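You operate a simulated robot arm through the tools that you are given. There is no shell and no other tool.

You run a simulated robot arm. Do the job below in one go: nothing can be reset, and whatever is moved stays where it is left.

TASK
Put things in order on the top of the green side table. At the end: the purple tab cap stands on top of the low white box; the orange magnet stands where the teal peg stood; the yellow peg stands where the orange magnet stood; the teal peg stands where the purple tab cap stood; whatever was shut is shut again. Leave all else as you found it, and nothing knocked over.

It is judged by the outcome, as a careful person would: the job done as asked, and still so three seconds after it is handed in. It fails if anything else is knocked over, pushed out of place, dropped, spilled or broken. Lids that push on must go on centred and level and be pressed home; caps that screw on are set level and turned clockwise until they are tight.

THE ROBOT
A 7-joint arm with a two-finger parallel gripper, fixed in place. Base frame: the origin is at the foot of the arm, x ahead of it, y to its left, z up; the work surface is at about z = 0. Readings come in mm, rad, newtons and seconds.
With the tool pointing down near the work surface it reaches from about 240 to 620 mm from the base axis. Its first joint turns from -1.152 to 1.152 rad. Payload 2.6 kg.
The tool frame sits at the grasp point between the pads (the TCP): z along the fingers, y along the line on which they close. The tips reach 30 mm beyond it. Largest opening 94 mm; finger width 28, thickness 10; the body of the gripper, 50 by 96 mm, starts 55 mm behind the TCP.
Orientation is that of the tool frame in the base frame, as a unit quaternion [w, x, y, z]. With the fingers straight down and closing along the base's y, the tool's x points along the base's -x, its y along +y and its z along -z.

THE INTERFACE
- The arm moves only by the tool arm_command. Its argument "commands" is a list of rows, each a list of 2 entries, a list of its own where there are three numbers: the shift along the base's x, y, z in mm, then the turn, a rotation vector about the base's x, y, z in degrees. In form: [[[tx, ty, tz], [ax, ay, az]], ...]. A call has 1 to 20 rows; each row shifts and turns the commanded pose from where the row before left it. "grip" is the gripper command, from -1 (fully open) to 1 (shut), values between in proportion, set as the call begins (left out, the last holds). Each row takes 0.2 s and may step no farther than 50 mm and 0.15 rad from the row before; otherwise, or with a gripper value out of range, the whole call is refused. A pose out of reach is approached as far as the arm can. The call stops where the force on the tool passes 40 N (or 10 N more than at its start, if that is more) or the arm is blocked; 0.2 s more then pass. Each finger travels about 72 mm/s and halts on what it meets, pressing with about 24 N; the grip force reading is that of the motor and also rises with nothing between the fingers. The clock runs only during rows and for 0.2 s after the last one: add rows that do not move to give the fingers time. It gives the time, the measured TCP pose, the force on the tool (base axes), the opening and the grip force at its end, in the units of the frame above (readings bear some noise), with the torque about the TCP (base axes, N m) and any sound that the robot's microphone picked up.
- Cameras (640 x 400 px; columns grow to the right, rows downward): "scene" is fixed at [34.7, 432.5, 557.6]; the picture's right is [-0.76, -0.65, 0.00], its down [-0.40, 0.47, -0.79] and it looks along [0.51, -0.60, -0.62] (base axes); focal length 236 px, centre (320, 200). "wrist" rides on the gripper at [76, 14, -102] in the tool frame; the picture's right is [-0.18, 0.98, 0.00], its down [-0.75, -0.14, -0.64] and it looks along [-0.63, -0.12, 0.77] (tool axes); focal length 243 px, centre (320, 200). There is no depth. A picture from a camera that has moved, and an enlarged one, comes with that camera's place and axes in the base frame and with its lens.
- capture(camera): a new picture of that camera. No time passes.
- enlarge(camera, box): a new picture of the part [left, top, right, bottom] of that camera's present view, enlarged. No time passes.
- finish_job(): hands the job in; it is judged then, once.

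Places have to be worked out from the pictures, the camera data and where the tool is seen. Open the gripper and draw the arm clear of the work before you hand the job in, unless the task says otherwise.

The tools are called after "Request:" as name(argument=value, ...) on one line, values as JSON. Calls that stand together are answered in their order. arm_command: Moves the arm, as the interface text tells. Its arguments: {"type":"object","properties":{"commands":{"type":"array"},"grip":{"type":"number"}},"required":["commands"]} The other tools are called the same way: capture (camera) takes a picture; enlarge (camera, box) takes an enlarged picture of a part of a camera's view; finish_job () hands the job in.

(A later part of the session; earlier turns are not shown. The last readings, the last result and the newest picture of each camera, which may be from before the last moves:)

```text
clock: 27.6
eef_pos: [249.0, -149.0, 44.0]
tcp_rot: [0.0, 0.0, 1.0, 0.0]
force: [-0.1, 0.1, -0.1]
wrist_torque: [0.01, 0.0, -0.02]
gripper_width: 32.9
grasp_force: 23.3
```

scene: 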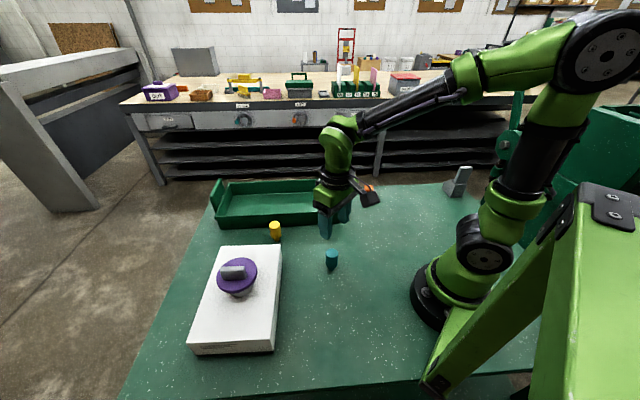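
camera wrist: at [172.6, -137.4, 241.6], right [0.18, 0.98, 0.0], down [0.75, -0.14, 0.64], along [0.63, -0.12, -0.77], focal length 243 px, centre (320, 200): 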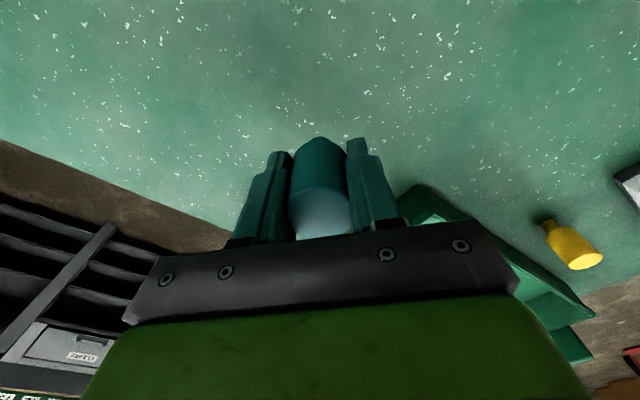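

Force is back to zero with the foot at the table. I open the fingers and look.

Request:
arm_command(commands=[[[0, 0, 0], [0, 0, 0]], [[0, 0, 0], [0, 0, 0]], [[0, 0, 0], [0, 0, 0]], [[0, 0, 0], [0, 0, 0]]], grip=-0.3)

Request:
enlarge(camera="wrist", box=[220, 60, 420, 260])

Request:
enlarge(camera="scene", box=[350, 175, 430, 235])

```text
clock: 28.6
eef_pos: [247.1, -148.1, 42.8]
tcp_rot: [0.0, 0.001, 1.0, 0.0]
force: [-0.7, -0.3, -0.6]
wrist_torque: [-0.01, -0.03, -0.02]
gripper_width: 61.2
grasp_force: 0.1
```

```text
2.00 times, centred on (320, 160) of wrist
camera zoom: at [172.7, -134.9, 146.1], right [0.19, 0.98, 0.0], down [0.75, -0.14, 0.64], along [0.63, -0.12, -0.77], focal length 485 px, centre (320, 280)
```

zoom: 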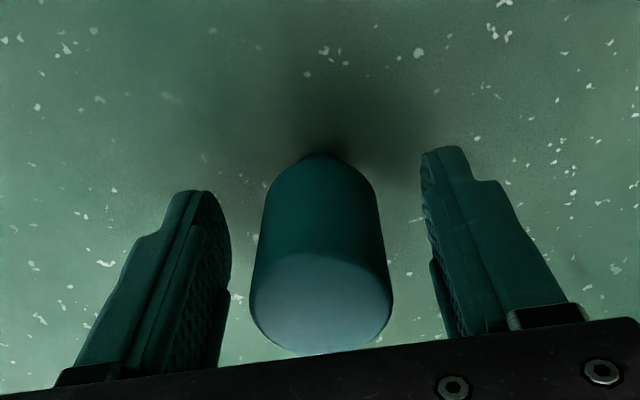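

```text
6.67 times, centred on (390, 205) of scene
camera zoom: at [34.7, 432.5, 557.6], right [-0.76, -0.65, 0.0], down [-0.4, 0.47, -0.79], along [0.51, -0.6, -0.62], focal length 1575 px, centre (-147, 167)
```

zoom: 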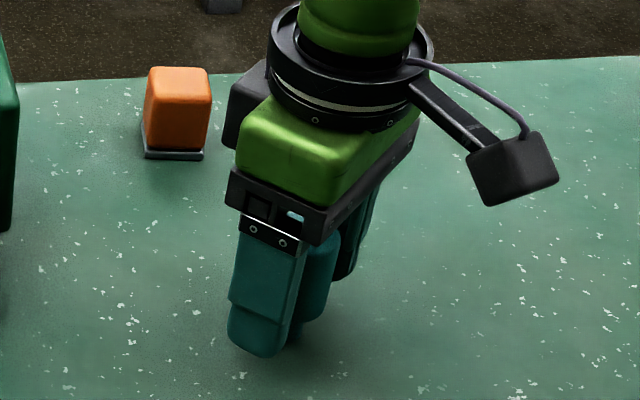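

The teal peg stands free on its new spot. I rise straight up and go over the orange magnet, which I judge at (378,-247.5) with its edges at about 38°, turning the tool 38° to match.

Request:
arm_command(commands=[[[0, 0, 20], [0, 0, 0]], [[0, 0, 40], [0, 0, 0]], [[0, 0, 50], [0, 0, 0]], [[21.7, -16.4, 0], [0, 0, 6.33]], [[21.7, -16.4, 0], [0, 0, 6.33]], [[21.7, -16.4, 0], [0, 0, 6.33]], [[21.7, -16.5, 0], [0, 0, 6.33]], [[21.8, -16.5, 0], [0, 0, 6.34]], [[21.8, -16.5, 0], [0, 0, 6.34]], [[0, 0, 0], [0, 0, 0]]], grip=-0.3)

Request:
capture(camera="wrist")

Request:
enlarge(camera="scene", box=[350, 175, 430, 235])

Request:
enlarge(camera="wrist", box=[260, 60, 380, 160])

```text
clock: 30.8
eef_pos: [377.7, -246.8, 154.9]
tcp_rot: [0.0, -0.326, 0.946, 0.0]
force: [0.1, -0.3, 0.0]
wrist_torque: [-0.05, -0.04, 0.0]
gripper_width: 61.1
grasp_force: 0.1
```

```text
taken
camera wrist: at [310.6, -283.1, 256.6], right [-0.46, 0.89, 0.0], down [0.68, 0.35, 0.64], along [0.57, 0.3, -0.77], focal length 243 px, centre (320, 200)
```

wrist: 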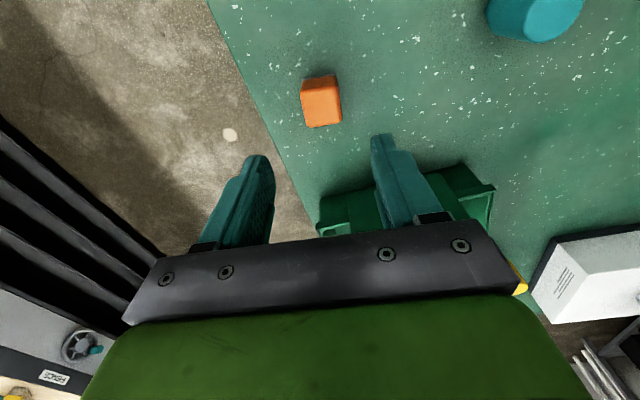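

```text
6.67 times, centred on (390, 205) of scene
camera zoom: at [34.7, 432.5, 557.6], right [-0.76, -0.65, 0.0], down [-0.4, 0.47, -0.79], along [0.51, -0.6, -0.62], focal length 1575 px, centre (-147, 167)
```

zoom: 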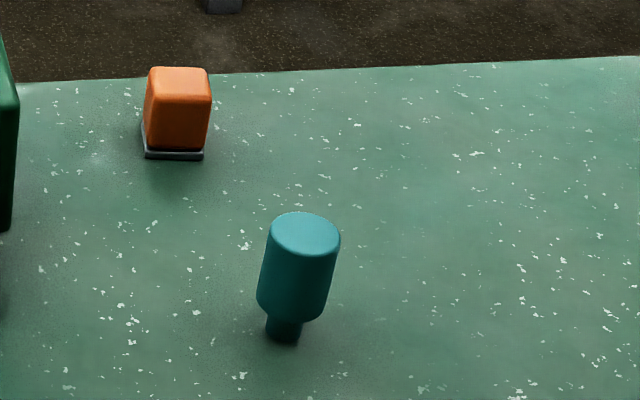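

```text
4.00 times, centred on (320, 110) of wrist
camera zoom: at [310.6, -283.1, 256.6], right [-0.46, 0.89, 0.0], down [0.68, 0.35, 0.64], along [0.57, 0.3, -0.77], focal length 970 px, centre (320, 560)
```

zoom: 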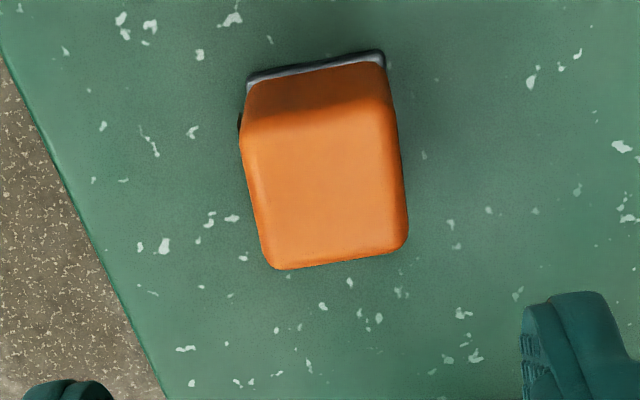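

The teal peg stands upright at the cap's old place. The magnet is about 32 mm wide with its top near z=43, centred close to (376.5,-247.3). I correct slightly and come down to just above it.

Request:
arm_command(commands=[[[-1.5, 0, -35], [0, 0, -1]], [[0, 0, -30], [0, 0, 0]], [[0, 0, 0], [0, 0, 0]]], grip=-0.3)

Request:
enlarge(camera="wrist", box=[220, 60, 420, 260])

Request:
enlarge(camera="scene", box=[330, 150, 410, 210])

```text
clock: 31.6
eef_pos: [378.0, -247.5, 88.4]
tcp_rot: [0.0, -0.316, 0.949, 0.0]
force: [-0.5, -0.5, -0.2]
wrist_torque: [0.0, 0.03, 0.02]
gripper_width: 61.1
grasp_force: 0.0
```

```text
2.00 times, centred on (320, 160) of wrist
camera zoom: at [309.3, -282.3, 190.2], right [-0.44, 0.9, 0.0], down [0.69, 0.34, 0.64], along [0.58, 0.28, -0.77], focal length 485 px, centre (320, 280)
```

zoom: 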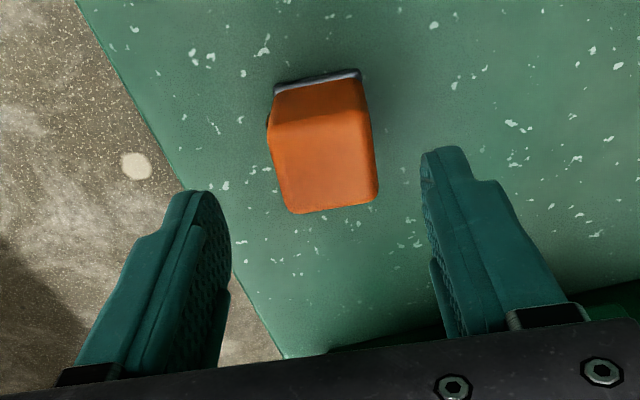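

```text
6.67 times, centred on (370, 180) of scene
camera zoom: at [34.7, 432.5, 557.6], right [-0.76, -0.65, 0.0], down [-0.4, 0.47, -0.79], along [0.51, -0.6, -0.62], focal length 1575 px, centre (-13, 333)
```

zoom: 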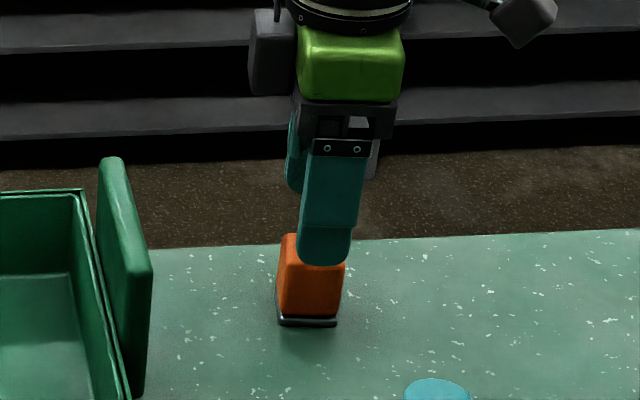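

The correction derived from the fingertip puts the magnet at (376.5,-247.3), in line with the tool. I lower around it to TCP z≈38.

Request:
arm_command(commands=[[[0, 0, -20], [0, 0, 0]], [[0, 0, -20], [0, 0, 0]], [[0, 0, -10], [0, 0, 0]], [[0, 0, 0], [0, 0, 0]]], grip=-0.3)

Request:
enlarge(camera="wrist", box=[220, 60, 420, 260])

Request:
enlarge(camera="scene", box=[330, 150, 410, 210])

```text
clock: 32.6
eef_pos: [377.4, -248.7, 38.9]
tcp_rot: [0.001, -0.317, 0.948, 0.0]
force: [-0.2, -0.6, -0.4]
wrist_torque: [0.02, 0.01, 0.03]
gripper_width: 61.3
grasp_force: 0.0
```

```text
2.00 times, centred on (320, 160) of wrist
camera zoom: at [308.8, -283.0, 139.8], right [-0.44, 0.9, 0.0], down [0.69, 0.34, 0.64], along [0.58, 0.28, -0.77], focal length 485 px, centre (320, 280)
```

zoom: 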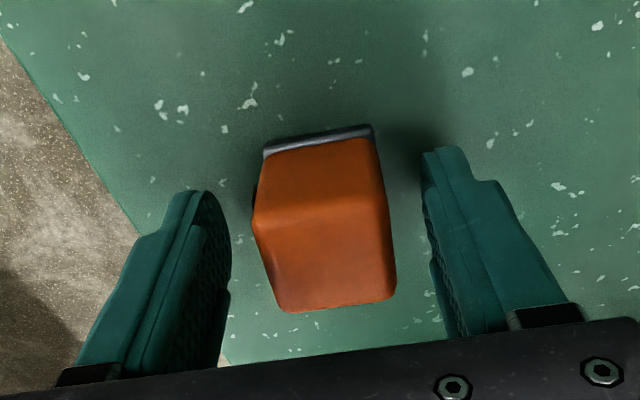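

```text
6.67 times, centred on (370, 180) of scene
camera zoom: at [34.7, 432.5, 557.6], right [-0.76, -0.65, 0.0], down [-0.4, 0.47, -0.79], along [0.51, -0.6, -0.62], focal length 1575 px, centre (-13, 333)
```

zoom: 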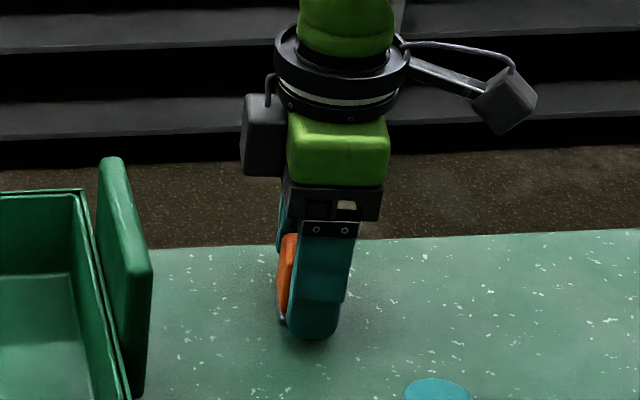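

The magnet is centred between the pads, so I close on it.

Request:
arm_command(commands=[[[0, 0, 0], [0, 0, 0]], [[0, 0, 0], [0, 0, 0]], [[0, 0, 0], [0, 0, 0]], [[0, 0, 0], [0, 0, 0]]], grip=1)

Request:
enlarge(camera="wrist", box=[220, 60, 420, 260])

```text
clock: 33.6
eef_pos: [377.2, -247.6, 37.3]
tcp_rot: [0.0, -0.316, 0.949, 0.0]
force: [0.4, -0.5, -0.4]
wrist_torque: [0.04, -0.01, -0.01]
gripper_width: 37.7
grasp_force: 23.5
```

```text
2.00 times, centred on (320, 160) of wrist
camera zoom: at [308.9, -283.0, 140.0], right [-0.44, 0.9, 0.0], down [0.69, 0.34, 0.64], along [0.58, 0.28, -0.77], focal length 485 px, centre (320, 280)
```

zoom: 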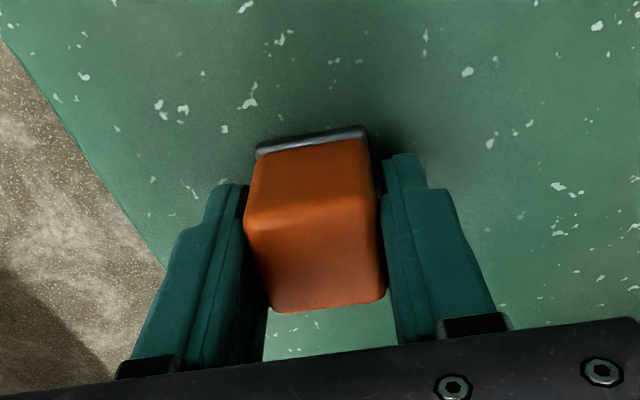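

Gripped at 37.7 mm with 23.5 N. I lift gently and watch for any holding force from the table.

Request:
arm_command(commands=[[[0, 0, 3], [0, 0, 0]], [[0, 0, 7], [0, 0, 0]], [[0, 0, 10], [0, 0, 0]], [[0, 0, 0], [0, 0, 0]]], grip=1)

Request:
enlarge(camera="wrist", box=[220, 60, 420, 260])

Request:
enlarge(camera="scene", box=[330, 150, 410, 210])

```text
clock: 34.6
eef_pos: [375.5, -247.7, 57.1]
tcp_rot: [0.0, -0.317, 0.948, 0.0]
force: [-1.0, -0.1, 0.0]
wrist_torque: [0.04, -0.02, -0.01]
gripper_width: 37.6
grasp_force: 23.8
```

```text
2.00 times, centred on (320, 160) of wrist
camera zoom: at [307.8, -282.3, 160.0], right [-0.44, 0.9, 0.0], down [0.69, 0.34, 0.64], along [0.58, 0.28, -0.77], focal length 485 px, centre (320, 280)
```

zoom: 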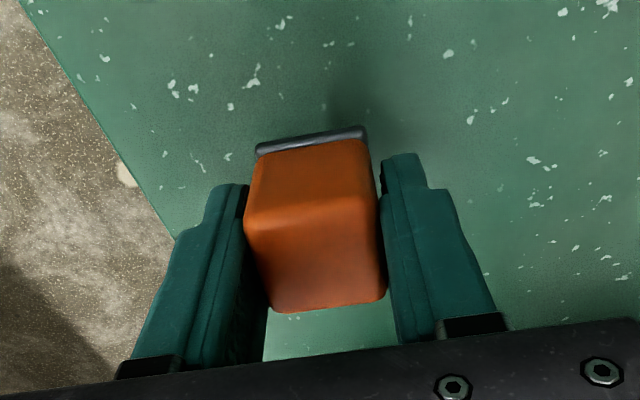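

```text
6.67 times, centred on (370, 180) of scene
camera zoom: at [34.7, 432.5, 557.6], right [-0.76, -0.65, 0.0], down [-0.4, 0.47, -0.79], along [0.51, -0.6, -0.62], focal length 1575 px, centre (-13, 333)
```

zoom: 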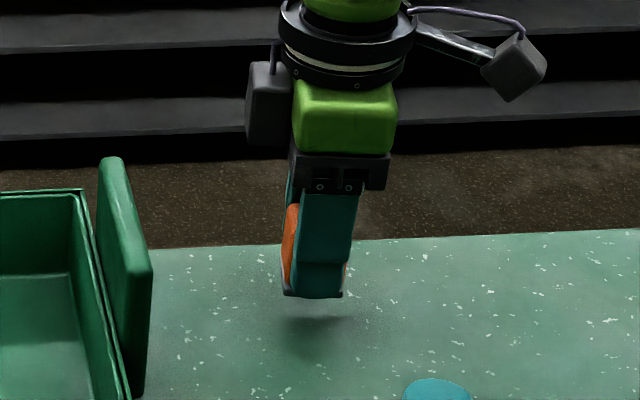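

The magnet came up whole, with its dark base. I carry it at a safe height to the teal peg's old place at (275.2,107).

Request:
arm_command(commands=[[[0, 0, 30], [0, 0, 0]], [[0, 0, 35], [0, 0, 0]], [[0, 0, 35], [0, 0, 0]], [[-11.3, 39.4, 0], [0, 0, 0]], [[-11.3, 39.4, 0], [0, 0, 0]], [[-11.3, 39.4, 0], [0, 0, 0]], [[-11.3, 39.4, 0], [0, 0, 0]], [[-11.3, 39.4, 0], [0, 0, 0]], [[-11.3, 39.4, 0], [0, 0, 0]], [[-11.3, 39.4, 0], [0, 0, 0]], [[-11.2, 39.4, 0], [0, 0, 0]], [[-11.2, 39.3, 0], [0, 0, 0]], [[0, 0, 0], [0, 0, 0]]], grip=1)

Request:
enlarge(camera="scene", box=[281, 190, 377, 280])

Request:
capture(camera="wrist")

```text
clock: 37.4
eef_pos: [273.0, 105.6, 158.2]
tcp_rot: [0.0, -0.317, 0.949, 0.0]
force: [0.5, -0.3, -1.4]
wrist_torque: [0.02, 0.01, 0.02]
gripper_width: 37.4
grasp_force: 23.3
```

```text
4.44 times, centred on (329, 235) of scene
camera zoom: at [34.7, 432.5, 557.6], right [-0.76, -0.65, 0.0], down [-0.4, 0.47, -0.79], along [0.51, -0.6, -0.62], focal length 1050 px, centre (280, 44)
```

zoom: 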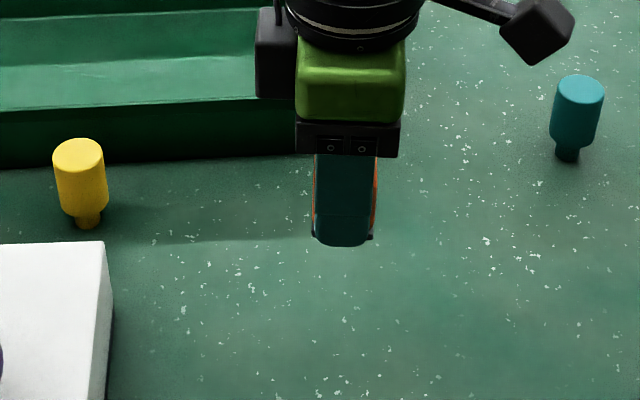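

```text
taken
camera wrist: at [205.0, 70.6, 259.8], right [-0.44, 0.9, 0.0], down [0.69, 0.34, 0.64], along [0.58, 0.28, -0.77], focal length 243 px, centre (320, 200)
```

wrist: 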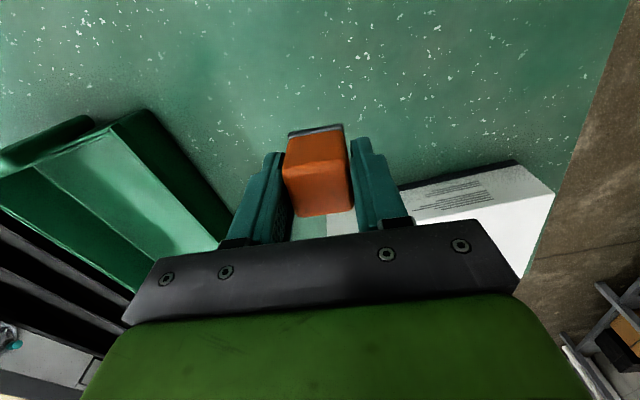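

The reading (273,105.6) is a bit short of the aim (275.2,107). I nudge and lower most of the way, then re-read.

Request:
arm_command(commands=[[[1, 1, -35], [0, 0, 0]], [[0, 0, -35], [0, 0, 0]], [[0, 0, -30], [0, 0, 0]], [[0, 0, -10], [0, 0, 0]], [[0, 0, 0], [0, 0, 0]], [[0, 0, 0], [0, 0, 0]]], grip=1)

Request:
enlarge(camera="scene", box=[305, 235, 357, 280])

Request:
enlarge(camera="wrist", box=[220, 60, 420, 260])

```text
clock: 38.8
eef_pos: [276.2, 107.0, 48.5]
tcp_rot: [0.0, -0.317, 0.948, 0.0]
force: [0.4, 0.2, 0.3]
wrist_torque: [0.04, 0.0, -0.01]
gripper_width: 37.7
grasp_force: 23.4
```

```text
8.89 times, centred on (331, 258) of scene
camera zoom: at [34.7, 432.5, 557.6], right [-0.76, -0.65, 0.0], down [-0.4, 0.47, -0.79], along [0.51, -0.6, -0.62], focal length 2100 px, centre (222, -311)
```

zoom: 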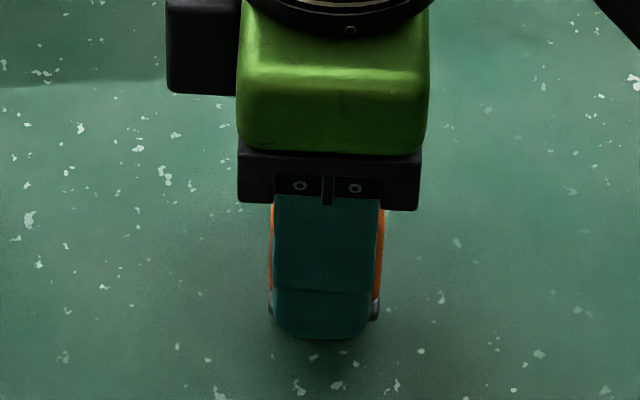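

```text
2.00 times, centred on (320, 160) of wrist
camera zoom: at [207.3, 72.9, 151.0], right [-0.44, 0.9, 0.0], down [0.69, 0.34, 0.64], along [0.58, 0.28, -0.77], focal length 485 px, centre (320, 280)
```

zoom: 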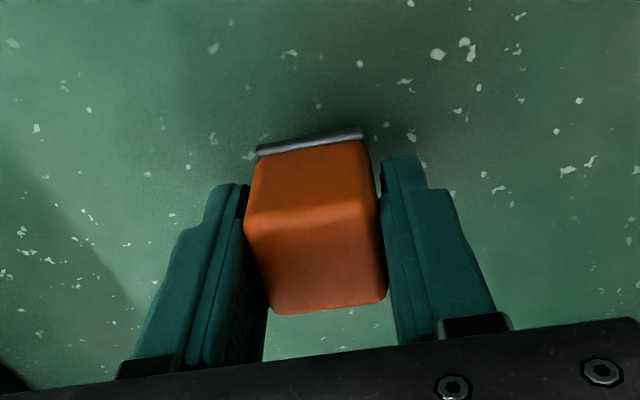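

The reading (276.2,107,48.5) agrees with the target within 1 mm. I lower close to contact.

Request:
arm_command(commands=[[[-0.8, 0, -5], [0, 0, 0]], [[0, 0, -3], [0, 0, 0]], [[0, 0, -0.7], [0, 0, 0]], [[0, 0, 0], [0, 0, 0]]], grip=1)

```text
clock: 39.8
eef_pos: [275.5, 107.5, 38.5]
tcp_rot: [0.0, -0.316, 0.949, 0.001]
force: [-0.1, -1.1, -0.7]
wrist_torque: [0.0, 0.01, -0.02]
gripper_width: 37.3
grasp_force: 24.0
```

No contact yet at commanded z≈40.7, so I take another small step down.

Request:
arm_command(commands=[[[0, 0, -0.8], [0, 0, 0]], [[0, 0, 0], [0, 0, 0]]], grip=1)

```text
clock: 40.4
eef_pos: [276.2, 108.8, 39.1]
tcp_rot: [0.0, -0.316, 0.949, -0.001]
force: [0.8, 0.3, -0.7]
wrist_torque: [0.0, -0.02, 0.02]
gripper_width: 37.6
grasp_force: 24.1
```

Still free at commanded z≈39.9, so one more small step.

Request:
arm_command(commands=[[[0, 0, -0.7], [0, 0, 0]], [[0, 0, 0], [0, 0, 0]]], grip=1)

```text
clock: 41.0
eef_pos: [274.6, 108.2, 39.1]
tcp_rot: [0.0, -0.317, 0.949, 0.0]
force: [-0.3, 0.3, -1.2]
wrist_torque: [0.0, 0.0, -0.01]
gripper_width: 37.6
grasp_force: 24.4
```

The force is still about zero at commanded z≈39.2. I step down another 0.7 mm.

Request:
arm_command(commands=[[[0, 0, -0.7], [0, 0, 0]], [[0, 0, 0], [0, 0, 0]]], grip=1)

Request:
enlarge(camera="scene", box=[305, 235, 357, 280])

```text
clock: 41.6
eef_pos: [276.6, 107.5, 37.7]
tcp_rot: [0.0, -0.317, 0.949, 0.0]
force: [0.2, -0.3, -0.3]
wrist_torque: [0.01, 0.04, -0.03]
gripper_width: 37.5
grasp_force: 24.1
```

```text
8.89 times, centred on (331, 258) of scene
camera zoom: at [34.7, 432.5, 557.6], right [-0.76, -0.65, 0.0], down [-0.4, 0.47, -0.79], along [0.51, -0.6, -0.62], focal length 2100 px, centre (222, -311)
```

zoom: 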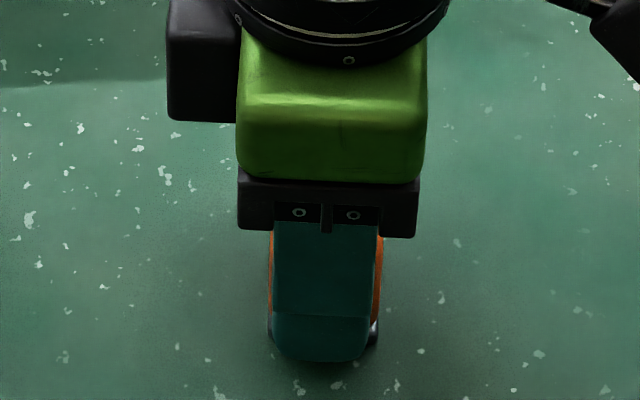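

Still no load at commanded z≈38.5, so I step down again.

Request:
arm_command(commands=[[[0, 0, -0.7], [0, 0, 0]], [[0, 0, 0], [0, 0, 0]]], grip=1)

```text
clock: 42.2
eef_pos: [274.7, 107.7, 37.5]
tcp_rot: [0.001, -0.317, 0.948, 0.0]
force: [-2.2, -1.9, 15.0]
wrist_torque: [-0.04, 0.14, -0.03]
gripper_width: 37.7
grasp_force: 24.0
```

Contact at 15 N, so the base is on the table. I ease up 0.7 mm and then open.

Request:
arm_command(commands=[[[0, 0, 0.7], [0, 0, 0]], [[0, 0, 0], [0, 0, 0]]], grip=1)

Request:
arm_command(commands=[[[0, 0, 0], [0, 0, 0]], [[0, 0, 0], [0, 0, 0]], [[0, 0, 0], [0, 0, 0]], [[0, 0, 0], [0, 0, 0]]], grip=-0.3)

Request:
enlarge(camera="wrist", box=[220, 60, 420, 260])

```text
clock: 42.8
eef_pos: [274.7, 107.9, 37.9]
tcp_rot: [0.001, -0.318, 0.948, 0.001]
force: [-0.9, 2.0, 11.9]
wrist_torque: [0.06, 0.05, -0.01]
gripper_width: 37.9
grasp_force: 23.9
```

```text
clock: 43.8
eef_pos: [274.6, 106.9, 38.1]
tcp_rot: [0.0, -0.316, 0.949, -0.001]
force: [0.8, -0.7, -0.4]
wrist_torque: [-0.02, -0.03, 0.01]
gripper_width: 61.2
grasp_force: 0.0
```

```text
2.00 times, centred on (320, 160) of wrist
camera zoom: at [206.9, 72.8, 139.6], right [-0.44, 0.9, 0.0], down [0.69, 0.34, 0.64], along [0.58, 0.28, -0.77], focal length 485 px, centre (320, 280)
```

zoom: 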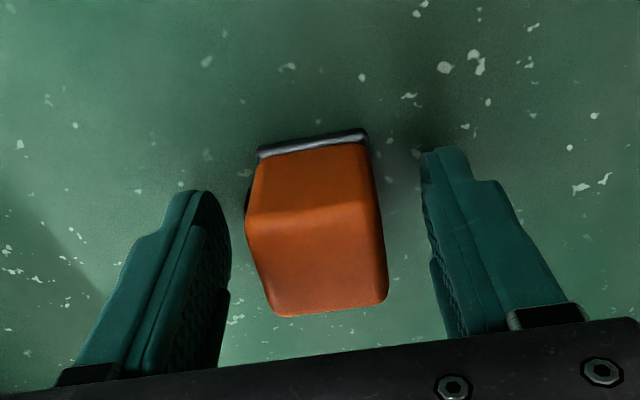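

The magnet stands free. I rise and move over to the yellow peg, judged at about (474,135), with the tool at 43° so the fingers straddle it within the gap between tray and box.

Request:
arm_command(commands=[[[0, 0, 20], [0, 0, 0]], [[0, 0, 45], [0, 0, 0]], [[0, 0, 50], [0, 0, 0]], [[33, 4.6, 5], [0, 0, 1]], [[33, 4.6, 5], [0, 0, 1]], [[33, 4.6, 0], [0, 0, 1]], [[33, 4.6, 0], [0, 0, 1]], [[33, 4.6, 0], [0, 0, 1]], [[33, 4.6, 0], [0, 0, 1]], [[0, 0, 0], [0, 0, 0]]], grip=-0.2)

Request:
capture(camera="wrist")

Request:
enlarge(camera="wrist", box=[260, 50, 380, 150])

Request:
capture(camera="scene")

Request:
enlarge(camera="scene", box=[305, 235, 357, 280])

```text
clock: 46.0
eef_pos: [473.2, 136.0, 160.7]
tcp_rot: [0.0, -0.366, 0.93, -0.001]
force: [0.5, -0.1, -0.6]
wrist_torque: [0.0, 0.02, -0.01]
gripper_width: 56.1
grasp_force: 0.1
```

```text
taken
camera wrist: at [408.9, 93.7, 263.1], right [-0.54, 0.84, 0.0], down [0.65, 0.41, 0.64], along [0.54, 0.34, -0.77], focal length 243 px, centre (320, 200)
```

wrist: 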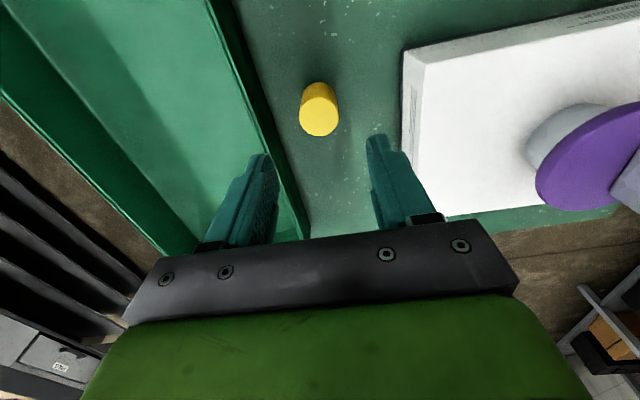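

```text
4.00 times, centred on (320, 100) of wrist
camera zoom: at [408.9, 93.7, 263.1], right [-0.54, 0.84, 0.0], down [0.65, 0.41, 0.64], along [0.54, 0.34, -0.77], focal length 970 px, centre (320, 600)
```

zoom: 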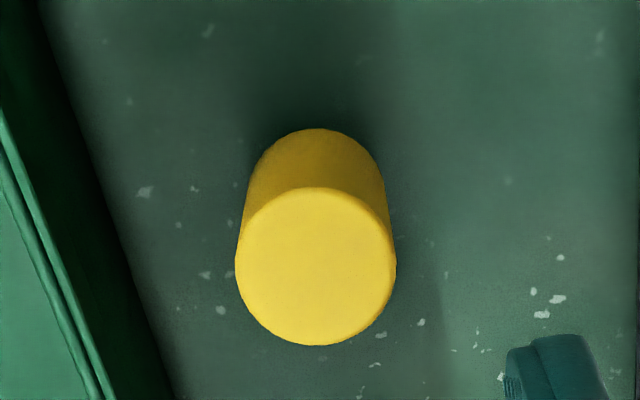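

```text
taken
```

scene: 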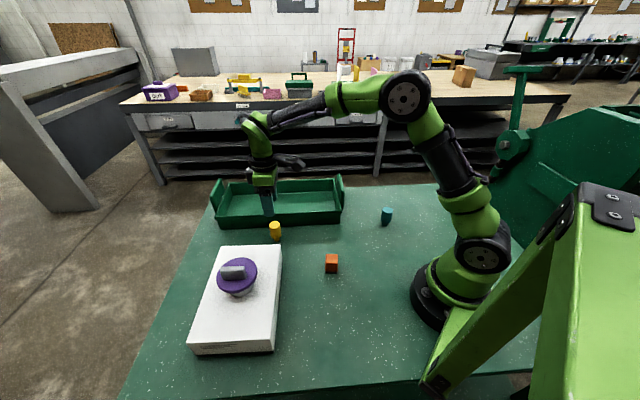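

```text
8.89 times, centred on (331, 258) of scene
camera zoom: at [34.7, 432.5, 557.6], right [-0.76, -0.65, 0.0], down [-0.4, 0.47, -0.79], along [0.51, -0.6, -0.62], focal length 2100 px, centre (222, -311)
```

zoom: 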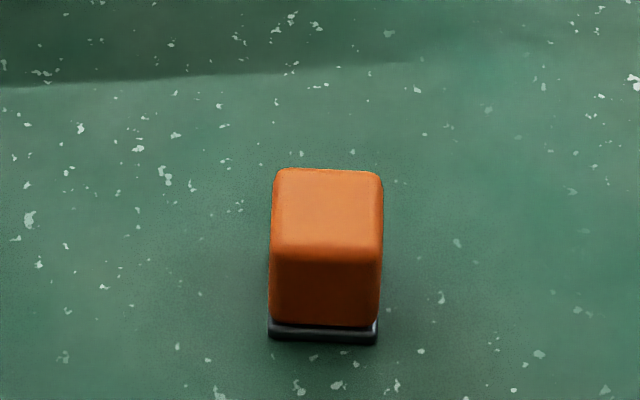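

The magnet stands at the peg's old spot. The yellow peg is within 1.5 mm of the tool axis. I correct that and come down to just above it.

Request:
arm_command(commands=[[[-0.5, -1.4, -25], [0, 0, 0]], [[0, 0, -20], [0, 0, 0]], [[0, 0, 0], [0, 0, 0]]], grip=-0.2)

Request:
capture(camera="wrist")

Request:
enlarge(camera="scene", box=[235, 180, 315, 250])

```text
clock: 46.8
eef_pos: [474.1, 133.2, 116.6]
tcp_rot: [0.0, -0.366, 0.931, 0.0]
force: [0.6, 0.6, 0.0]
wrist_torque: [0.01, -0.01, 0.0]
gripper_width: 56.4
grasp_force: 0.0
```

```text
taken
camera wrist: at [409.0, 92.1, 219.3], right [-0.53, 0.85, 0.0], down [0.65, 0.41, 0.64], along [0.54, 0.34, -0.77], focal length 243 px, centre (320, 200)
```

wrist: 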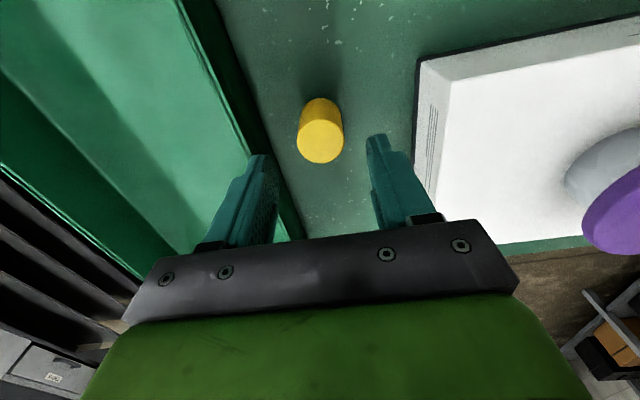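

```text
5.71 times, centred on (275, 215) of scene
camera zoom: at [34.7, 432.5, 557.6], right [-0.76, -0.65, 0.0], down [-0.4, 0.47, -0.79], along [0.51, -0.6, -0.62], focal length 1350 px, centre (577, 114)
```

zoom: 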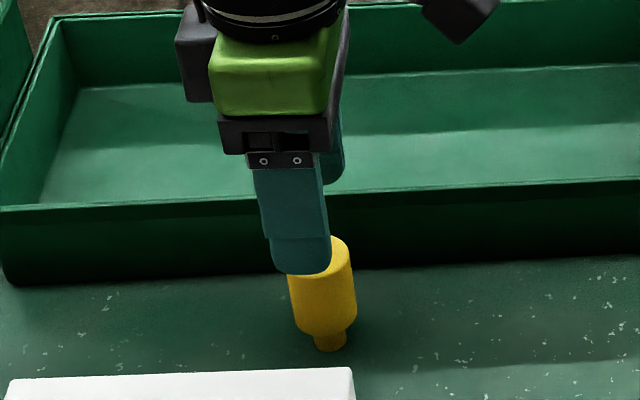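

I check the clearance between the left finger and the tray rim before going lower.

Request:
enlarge(camera="wrist", box=[160, 0, 400, 240])

```text
1.67 times, centred on (280, 120) of wrist
camera zoom: at [409.0, 92.1, 219.3], right [-0.53, 0.85, 0.0], down [0.65, 0.41, 0.64], along [0.54, 0.34, -0.77], focal length 404 px, centre (387, 333)
```

zoom: 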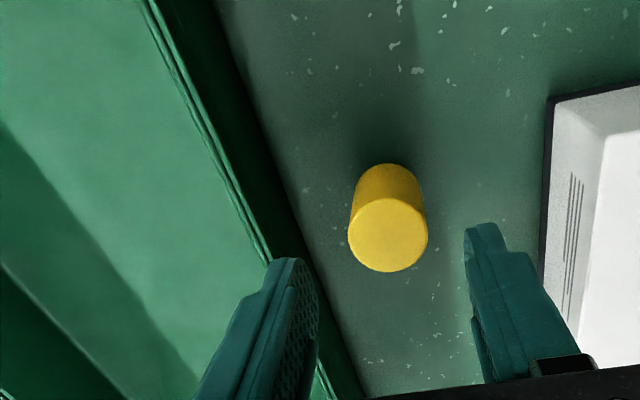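

The tray wall is about 56 mm from the peg axis and the finger's outer face at 38 mm, so it is clear. I lower straight down to TCP z≈44.

Request:
arm_command(commands=[[[0, 0, -25], [0, 0, 0]], [[0, 0, -25], [0, 0, 0]], [[0, 0, -15], [0, 0, 0]], [[0, 0, -8], [0, 0, 0]], [[0, 0, 0], [0, 0, 0]]], grip=-0.2)

Request:
enlarge(camera="wrist", box=[220, 60, 420, 260])

Request:
enlarge(camera="scene", box=[235, 180, 315, 250])

```text
clock: 48.0
eef_pos: [472.6, 132.7, 44.8]
tcp_rot: [0.0, -0.366, 0.931, 0.0]
force: [0.5, -1.0, 0.3]
wrist_torque: [0.0, 0.0, 0.0]
gripper_width: 56.5
grasp_force: 0.0
```

```text
2.00 times, centred on (320, 160) of wrist
camera zoom: at [408.2, 91.5, 146.3], right [-0.53, 0.84, 0.0], down [0.65, 0.41, 0.64], along [0.54, 0.34, -0.77], focal length 485 px, centre (320, 280)
```

zoom: 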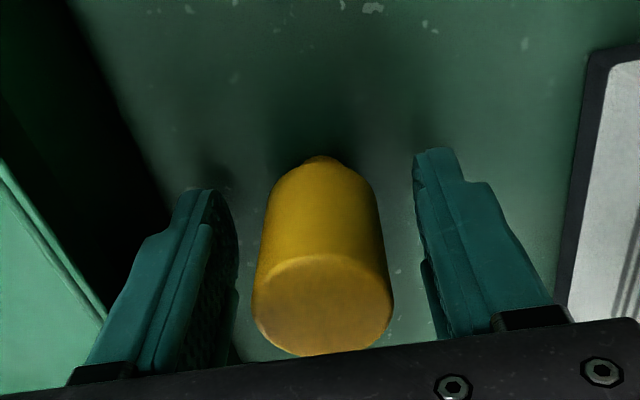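

```text
5.71 times, centred on (275, 215) of scene
camera zoom: at [34.7, 432.5, 557.6], right [-0.76, -0.65, 0.0], down [-0.4, 0.47, -0.79], along [0.51, -0.6, -0.62], focal length 1350 px, centre (577, 114)
```

zoom: 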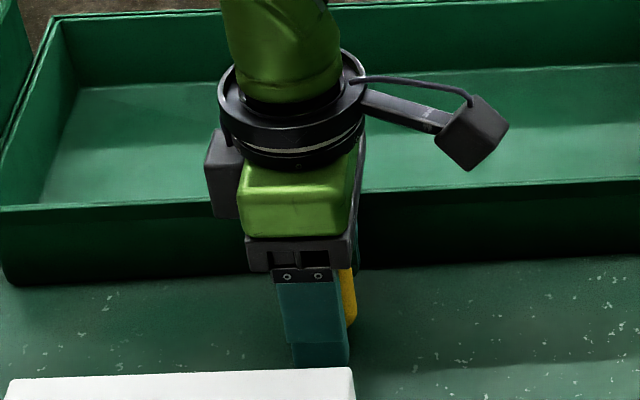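

The peg is centred between the pads. I close.

Request:
arm_command(commands=[[[0, 0, 0], [0, 0, 0]], [[0, 0, 0], [0, 0, 0]], [[0, 0, 0], [0, 0, 0]], [[0, 0, 0], [0, 0, 0]]], grip=1)

Request:
enlarge(camera="wrist", box=[220, 60, 420, 260])

```text
clock: 49.0
eef_pos: [472.4, 133.9, 44.7]
tcp_rot: [0.0, -0.366, 0.931, 0.0]
force: [-0.5, 0.3, -0.7]
wrist_torque: [0.01, 0.02, 0.0]
gripper_width: 32.9
grasp_force: 23.6
```

```text
2.00 times, centred on (320, 160) of wrist
camera zoom: at [408.3, 91.5, 146.5], right [-0.53, 0.84, 0.0], down [0.65, 0.41, 0.64], along [0.54, 0.34, -0.77], focal length 485 px, centre (320, 280)
```

zoom: 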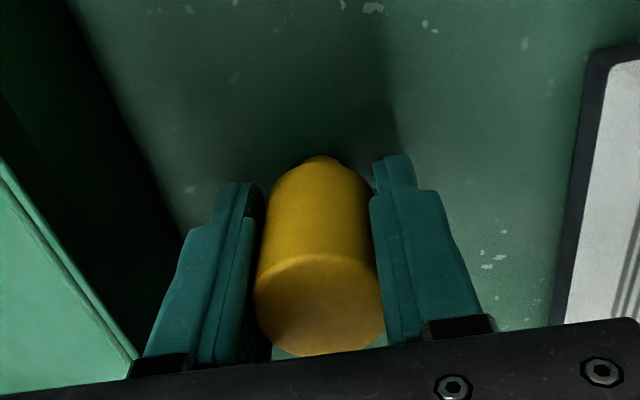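

Gripped at 32.9 mm. I lift straight up well clear of the tray and carry the peg to the magnet's old place at (376.5,-247.3).

Request:
arm_command(commands=[[[0, 0, 10], [0, 0, 0]], [[0, 0, 35], [0, 0, 0]], [[0, 0, 45], [0, 0, 0]], [[0, 0, 40], [0, 0, 0]], [[-10.7, -42.3, 0], [0, 0, -0.6]], [[-10.7, -42.3, 0], [0, 0, -0.6]], [[-10.7, -42.3, 0], [0, 0, -0.6]], [[-10.7, -42.4, 0], [0, 0, -0.6]], [[-10.7, -42.4, 0], [0, 0, -0.6]], [[-10.7, -42.4, 0], [0, 0, -0.6]], [[-10.7, -42.4, 0], [0, 0, -0.6]], [[-10.7, -42.3, 0], [0, 0, -0.6]], [[-10.7, -42.3, 0], [0, 0, -0.6]], [[0, 0, 0], [0, 0, 0]], [[0, 0, 0], [0, 0, 0]]], grip=1)

Request:
capture(camera="wrist")

Request:
capture(camera="scene")

```text
clock: 52.2
eef_pos: [375.3, -246.4, 174.1]
tcp_rot: [0.001, -0.322, 0.947, 0.0]
force: [-0.1, 0.0, -0.4]
wrist_torque: [0.03, -0.03, 0.03]
gripper_width: 33.1
grasp_force: 24.0
```

```text
taken
camera wrist: at [306.7, -282.6, 276.5], right [-0.45, 0.89, 0.0], down [0.68, 0.35, 0.64], along [0.57, 0.29, -0.77], focal length 243 px, centre (320, 200)
```

wrist: 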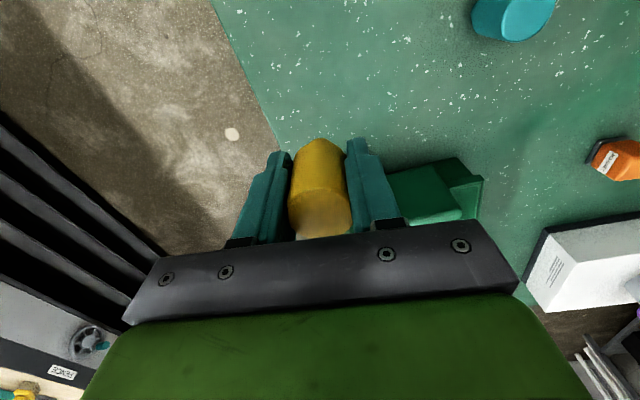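

```text
taken
```

scene: 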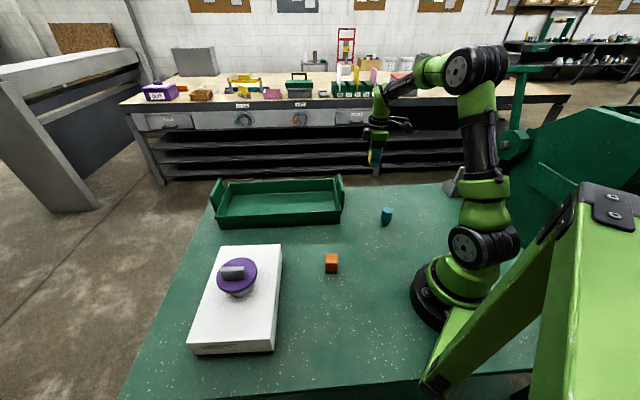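

The arm is over the target, with reading (375.3,-246.4). I nudge by about 1 mm and lower until just above the table.

Request:
arm_command(commands=[[[0.8, -0.4, -40], [0, 0, 0]], [[0, 0, -40], [0, 0, 0]], [[0, 0, -30], [0, 0, 0]], [[0, 0, -12], [0, 0, 0]], [[0, 0, -5], [0, 0, 0]], [[0, 0, 0], [0, 0, 0]], [[0, 0, 0], [0, 0, 0]]], grip=1)

Request:
enlarge(camera="scene", box=[330, 150, 410, 210])

Request:
enlarge(camera="wrist", box=[220, 60, 420, 260])

```text
clock: 53.8
eef_pos: [377.3, -248.7, 47.9]
tcp_rot: [0.0, -0.322, 0.947, 0.0]
force: [-0.6, 0.3, -1.0]
wrist_torque: [0.0, -0.01, -0.02]
gripper_width: 32.9
grasp_force: 24.3
```

```text
6.67 times, centred on (370, 180) of scene
camera zoom: at [34.7, 432.5, 557.6], right [-0.76, -0.65, 0.0], down [-0.4, 0.47, -0.79], along [0.51, -0.6, -0.62], focal length 1575 px, centre (-13, 333)
```

zoom: 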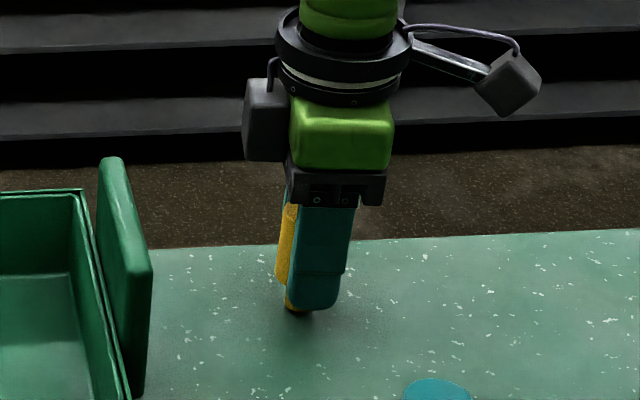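

```text
2.00 times, centred on (320, 160) of wrist
camera zoom: at [309.0, -283.3, 149.8], right [-0.45, 0.89, 0.0], down [0.68, 0.35, 0.64], along [0.57, 0.29, -0.77], focal length 485 px, centre (320, 280)
```

zoom: 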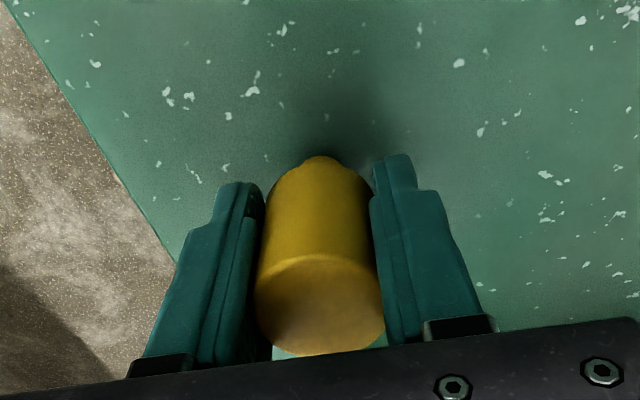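

I compare the peg's foot with where the magnet's base was, using a finer zoom of the scene.

Request:
enlarge(camera="scene", box=[355, 180, 385, 202])

```text
16.00 times, centred on (370, 191) of scene
camera zoom: at [34.7, 432.5, 557.6], right [-0.76, -0.65, 0.0], down [-0.4, 0.47, -0.79], along [0.51, -0.6, -0.62], focal length 3781 px, centre (-480, 344)
```

zoom: 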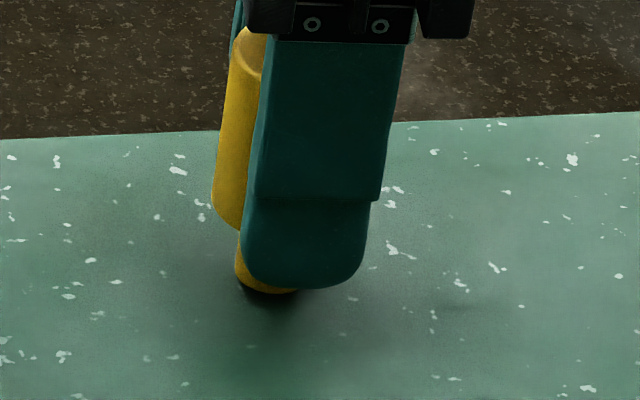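

In the scene the peg sits about 3.5 mm towards +x+y of the magnet's old centre, while the wrist view says about 1–2 mm. I shift by (-1.8,-1.5) mm and lower close to contact.

Request:
arm_command(commands=[[[-1.8, -1.5, 0], [0, 0, 0]], [[0, 0, -2], [0, 0, 0]], [[0, 0, 0], [0, 0, 0]]], grip=1)

Request:
enlarge(camera="scene", box=[355, 180, 385, 202])

```text
clock: 54.6
eef_pos: [375.2, -249.5, 45.2]
tcp_rot: [0.0, -0.321, 0.947, 0.0]
force: [-0.2, -0.3, -1.2]
wrist_torque: [0.0, 0.02, -0.03]
gripper_width: 33.0
grasp_force: 23.9
```

```text
16.00 times, centred on (370, 191) of scene
camera zoom: at [34.7, 432.5, 557.6], right [-0.76, -0.65, 0.0], down [-0.4, 0.47, -0.79], along [0.51, -0.6, -0.62], focal length 3781 px, centre (-480, 344)
```

zoom: 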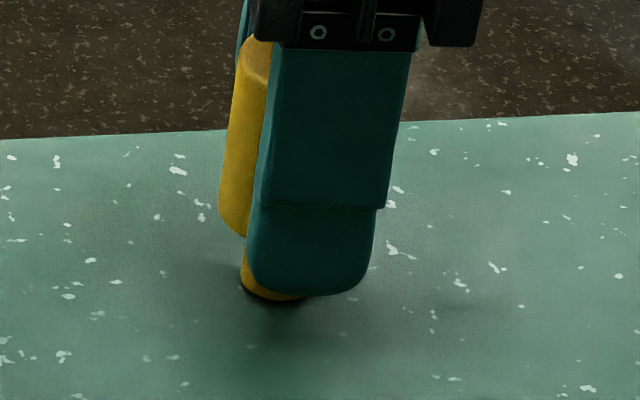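

The foot is now within about 2 mm of the target in this view. I nudge 0.8 mm more and keep stepping down.

Request:
arm_command(commands=[[[-0.6, -0.5, -0.8], [0, 0, 0]], [[0, 0, 0], [0, 0, 0]]], grip=1)

```text
clock: 55.2
eef_pos: [374.5, -249.1, 45.5]
tcp_rot: [-0.001, -0.321, 0.947, 0.0]
force: [0.0, -0.2, -0.1]
wrist_torque: [0.01, 0.01, 0.0]
gripper_width: 33.2
grasp_force: 24.0
```

No contact at commanded z≈45.7, so I take another 0.8 mm.

Request:
arm_command(commands=[[[0, 0, -0.8], [0, 0, 0]], [[0, 0, 0], [0, 0, 0]]], grip=1)

```text
clock: 55.8
eef_pos: [375.0, -249.1, 43.9]
tcp_rot: [0.0, -0.322, 0.947, 0.0]
force: [-1.3, 0.4, 4.7]
wrist_torque: [0.08, 0.1, -0.01]
gripper_width: 33.0
grasp_force: 23.8
```

There is light contact at 4.7 N, so the foot is on the table. I open the fingers.

Request:
arm_command(commands=[[[0, 0, 0.3], [0, 0, 0]], [[0, 0, 0], [0, 0, 0]]], grip=1)

Request:
arm_command(commands=[[[0, 0, 0], [0, 0, 0]], [[0, 0, 0], [0, 0, 0]], [[0, 0, 0], [0, 0, 0]], [[0, 0, 0], [0, 0, 0]]], grip=-0.3)

Request:
enlarge(camera="wrist", box=[220, 60, 420, 260])

```text
clock: 56.4
eef_pos: [375.6, -250.1, 44.9]
tcp_rot: [0.0, -0.323, 0.946, 0.0]
force: [0.2, -0.1, 1.8]
wrist_torque: [-0.02, -0.05, -0.01]
gripper_width: 33.2
grasp_force: 23.8
```

```text
clock: 57.4
eef_pos: [375.7, -249.1, 43.8]
tcp_rot: [0.0, -0.322, 0.947, -0.001]
force: [0.1, 0.0, 0.7]
wrist_torque: [0.0, -0.02, 0.01]
gripper_width: 61.3
grasp_force: 0.1
```

```text
2.00 times, centred on (320, 160) of wrist
camera zoom: at [306.9, -285.0, 146.4], right [-0.45, 0.89, 0.0], down [0.68, 0.35, 0.64], along [0.57, 0.29, -0.77], focal length 485 px, centre (320, 280)
```

zoom: 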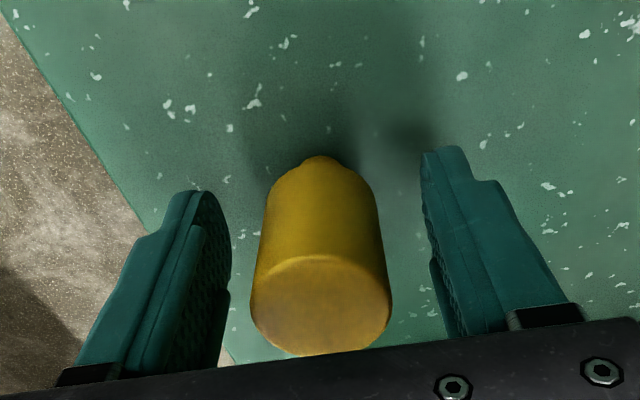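

The yellow peg stands free. I rise straight up and draw back to a clear place near the start pose, then check everything.

Request:
arm_command(commands=[[[0, 0, 15], [0, 0, 0]], [[0, 0, 40], [0, 0, 0]], [[0, 0, 45], [0, 0, 0]], [[0, 0, 45], [0, 0, 0]], [[-7, 18, 45], [0, 0, -6]], [[-7, 18, 45], [0, 0, -6]], [[-7, 18, 30], [0, 0, -6]], [[-7, 18, 0], [0, 0, -6]], [[-7, 18, 0], [0, 0, -6]], [[-7, 18, 0], [0, 0, -6]], [[0, 0, 0], [0, 0, 0]]], grip=-0.3)

Request:
capture(camera="scene")

Request:
capture(camera="wrist")

Request:
enlarge(camera="scene", box=[350, 175, 430, 235])

Request:
enlarge(camera="scene", box=[180, 170, 360, 360])

```text
clock: 59.8
eef_pos: [334.5, -142.8, 310.4]
tcp_rot: [0.001, -0.012, 1.0, 0.001]
force: [-0.7, -0.6, 0.0]
wrist_torque: [-0.01, -0.01, 0.0]
gripper_width: 61.2
grasp_force: 0.0
```

```text
taken
```

scene: 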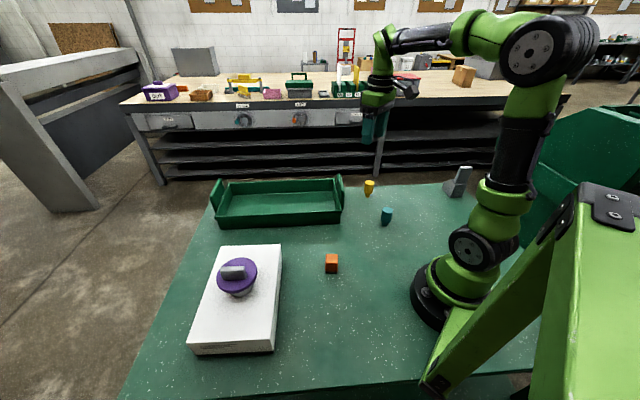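

```text
taken
camera wrist: at [258.2, -129.8, 412.0], right [0.16, 0.99, 0.0], down [0.76, -0.12, 0.64], along [0.63, -0.1, -0.77], focal length 243 px, centre (320, 200)
```

wrist: 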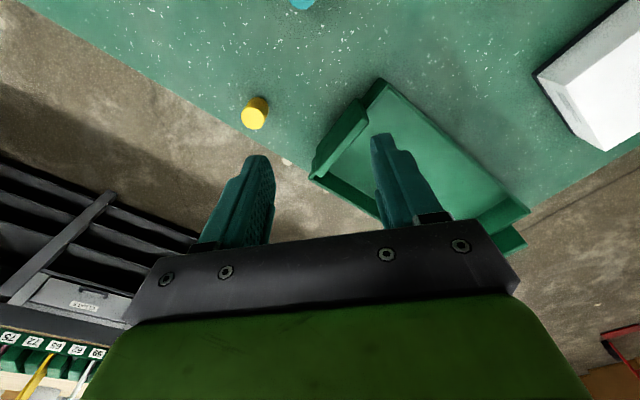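

```text
6.67 times, centred on (390, 205) of scene
camera zoom: at [34.7, 432.5, 557.6], right [-0.76, -0.65, 0.0], down [-0.4, 0.47, -0.79], along [0.51, -0.6, -0.62], focal length 1575 px, centre (-147, 167)
```

zoom: 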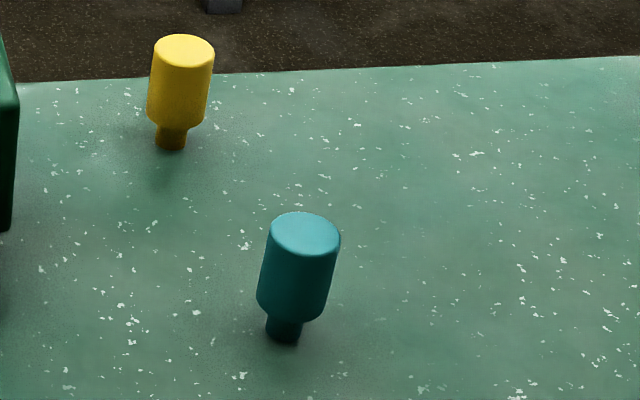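

```text
2.11 times, centred on (270, 265) of scene
camera zoom: at [34.7, 432.5, 557.6], right [-0.76, -0.65, 0.0], down [-0.4, 0.47, -0.79], along [0.51, -0.6, -0.62], focal length 498 px, centre (425, 63)
```

zoom: 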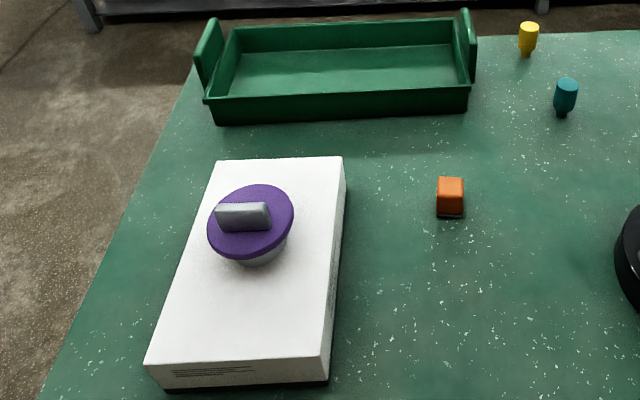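

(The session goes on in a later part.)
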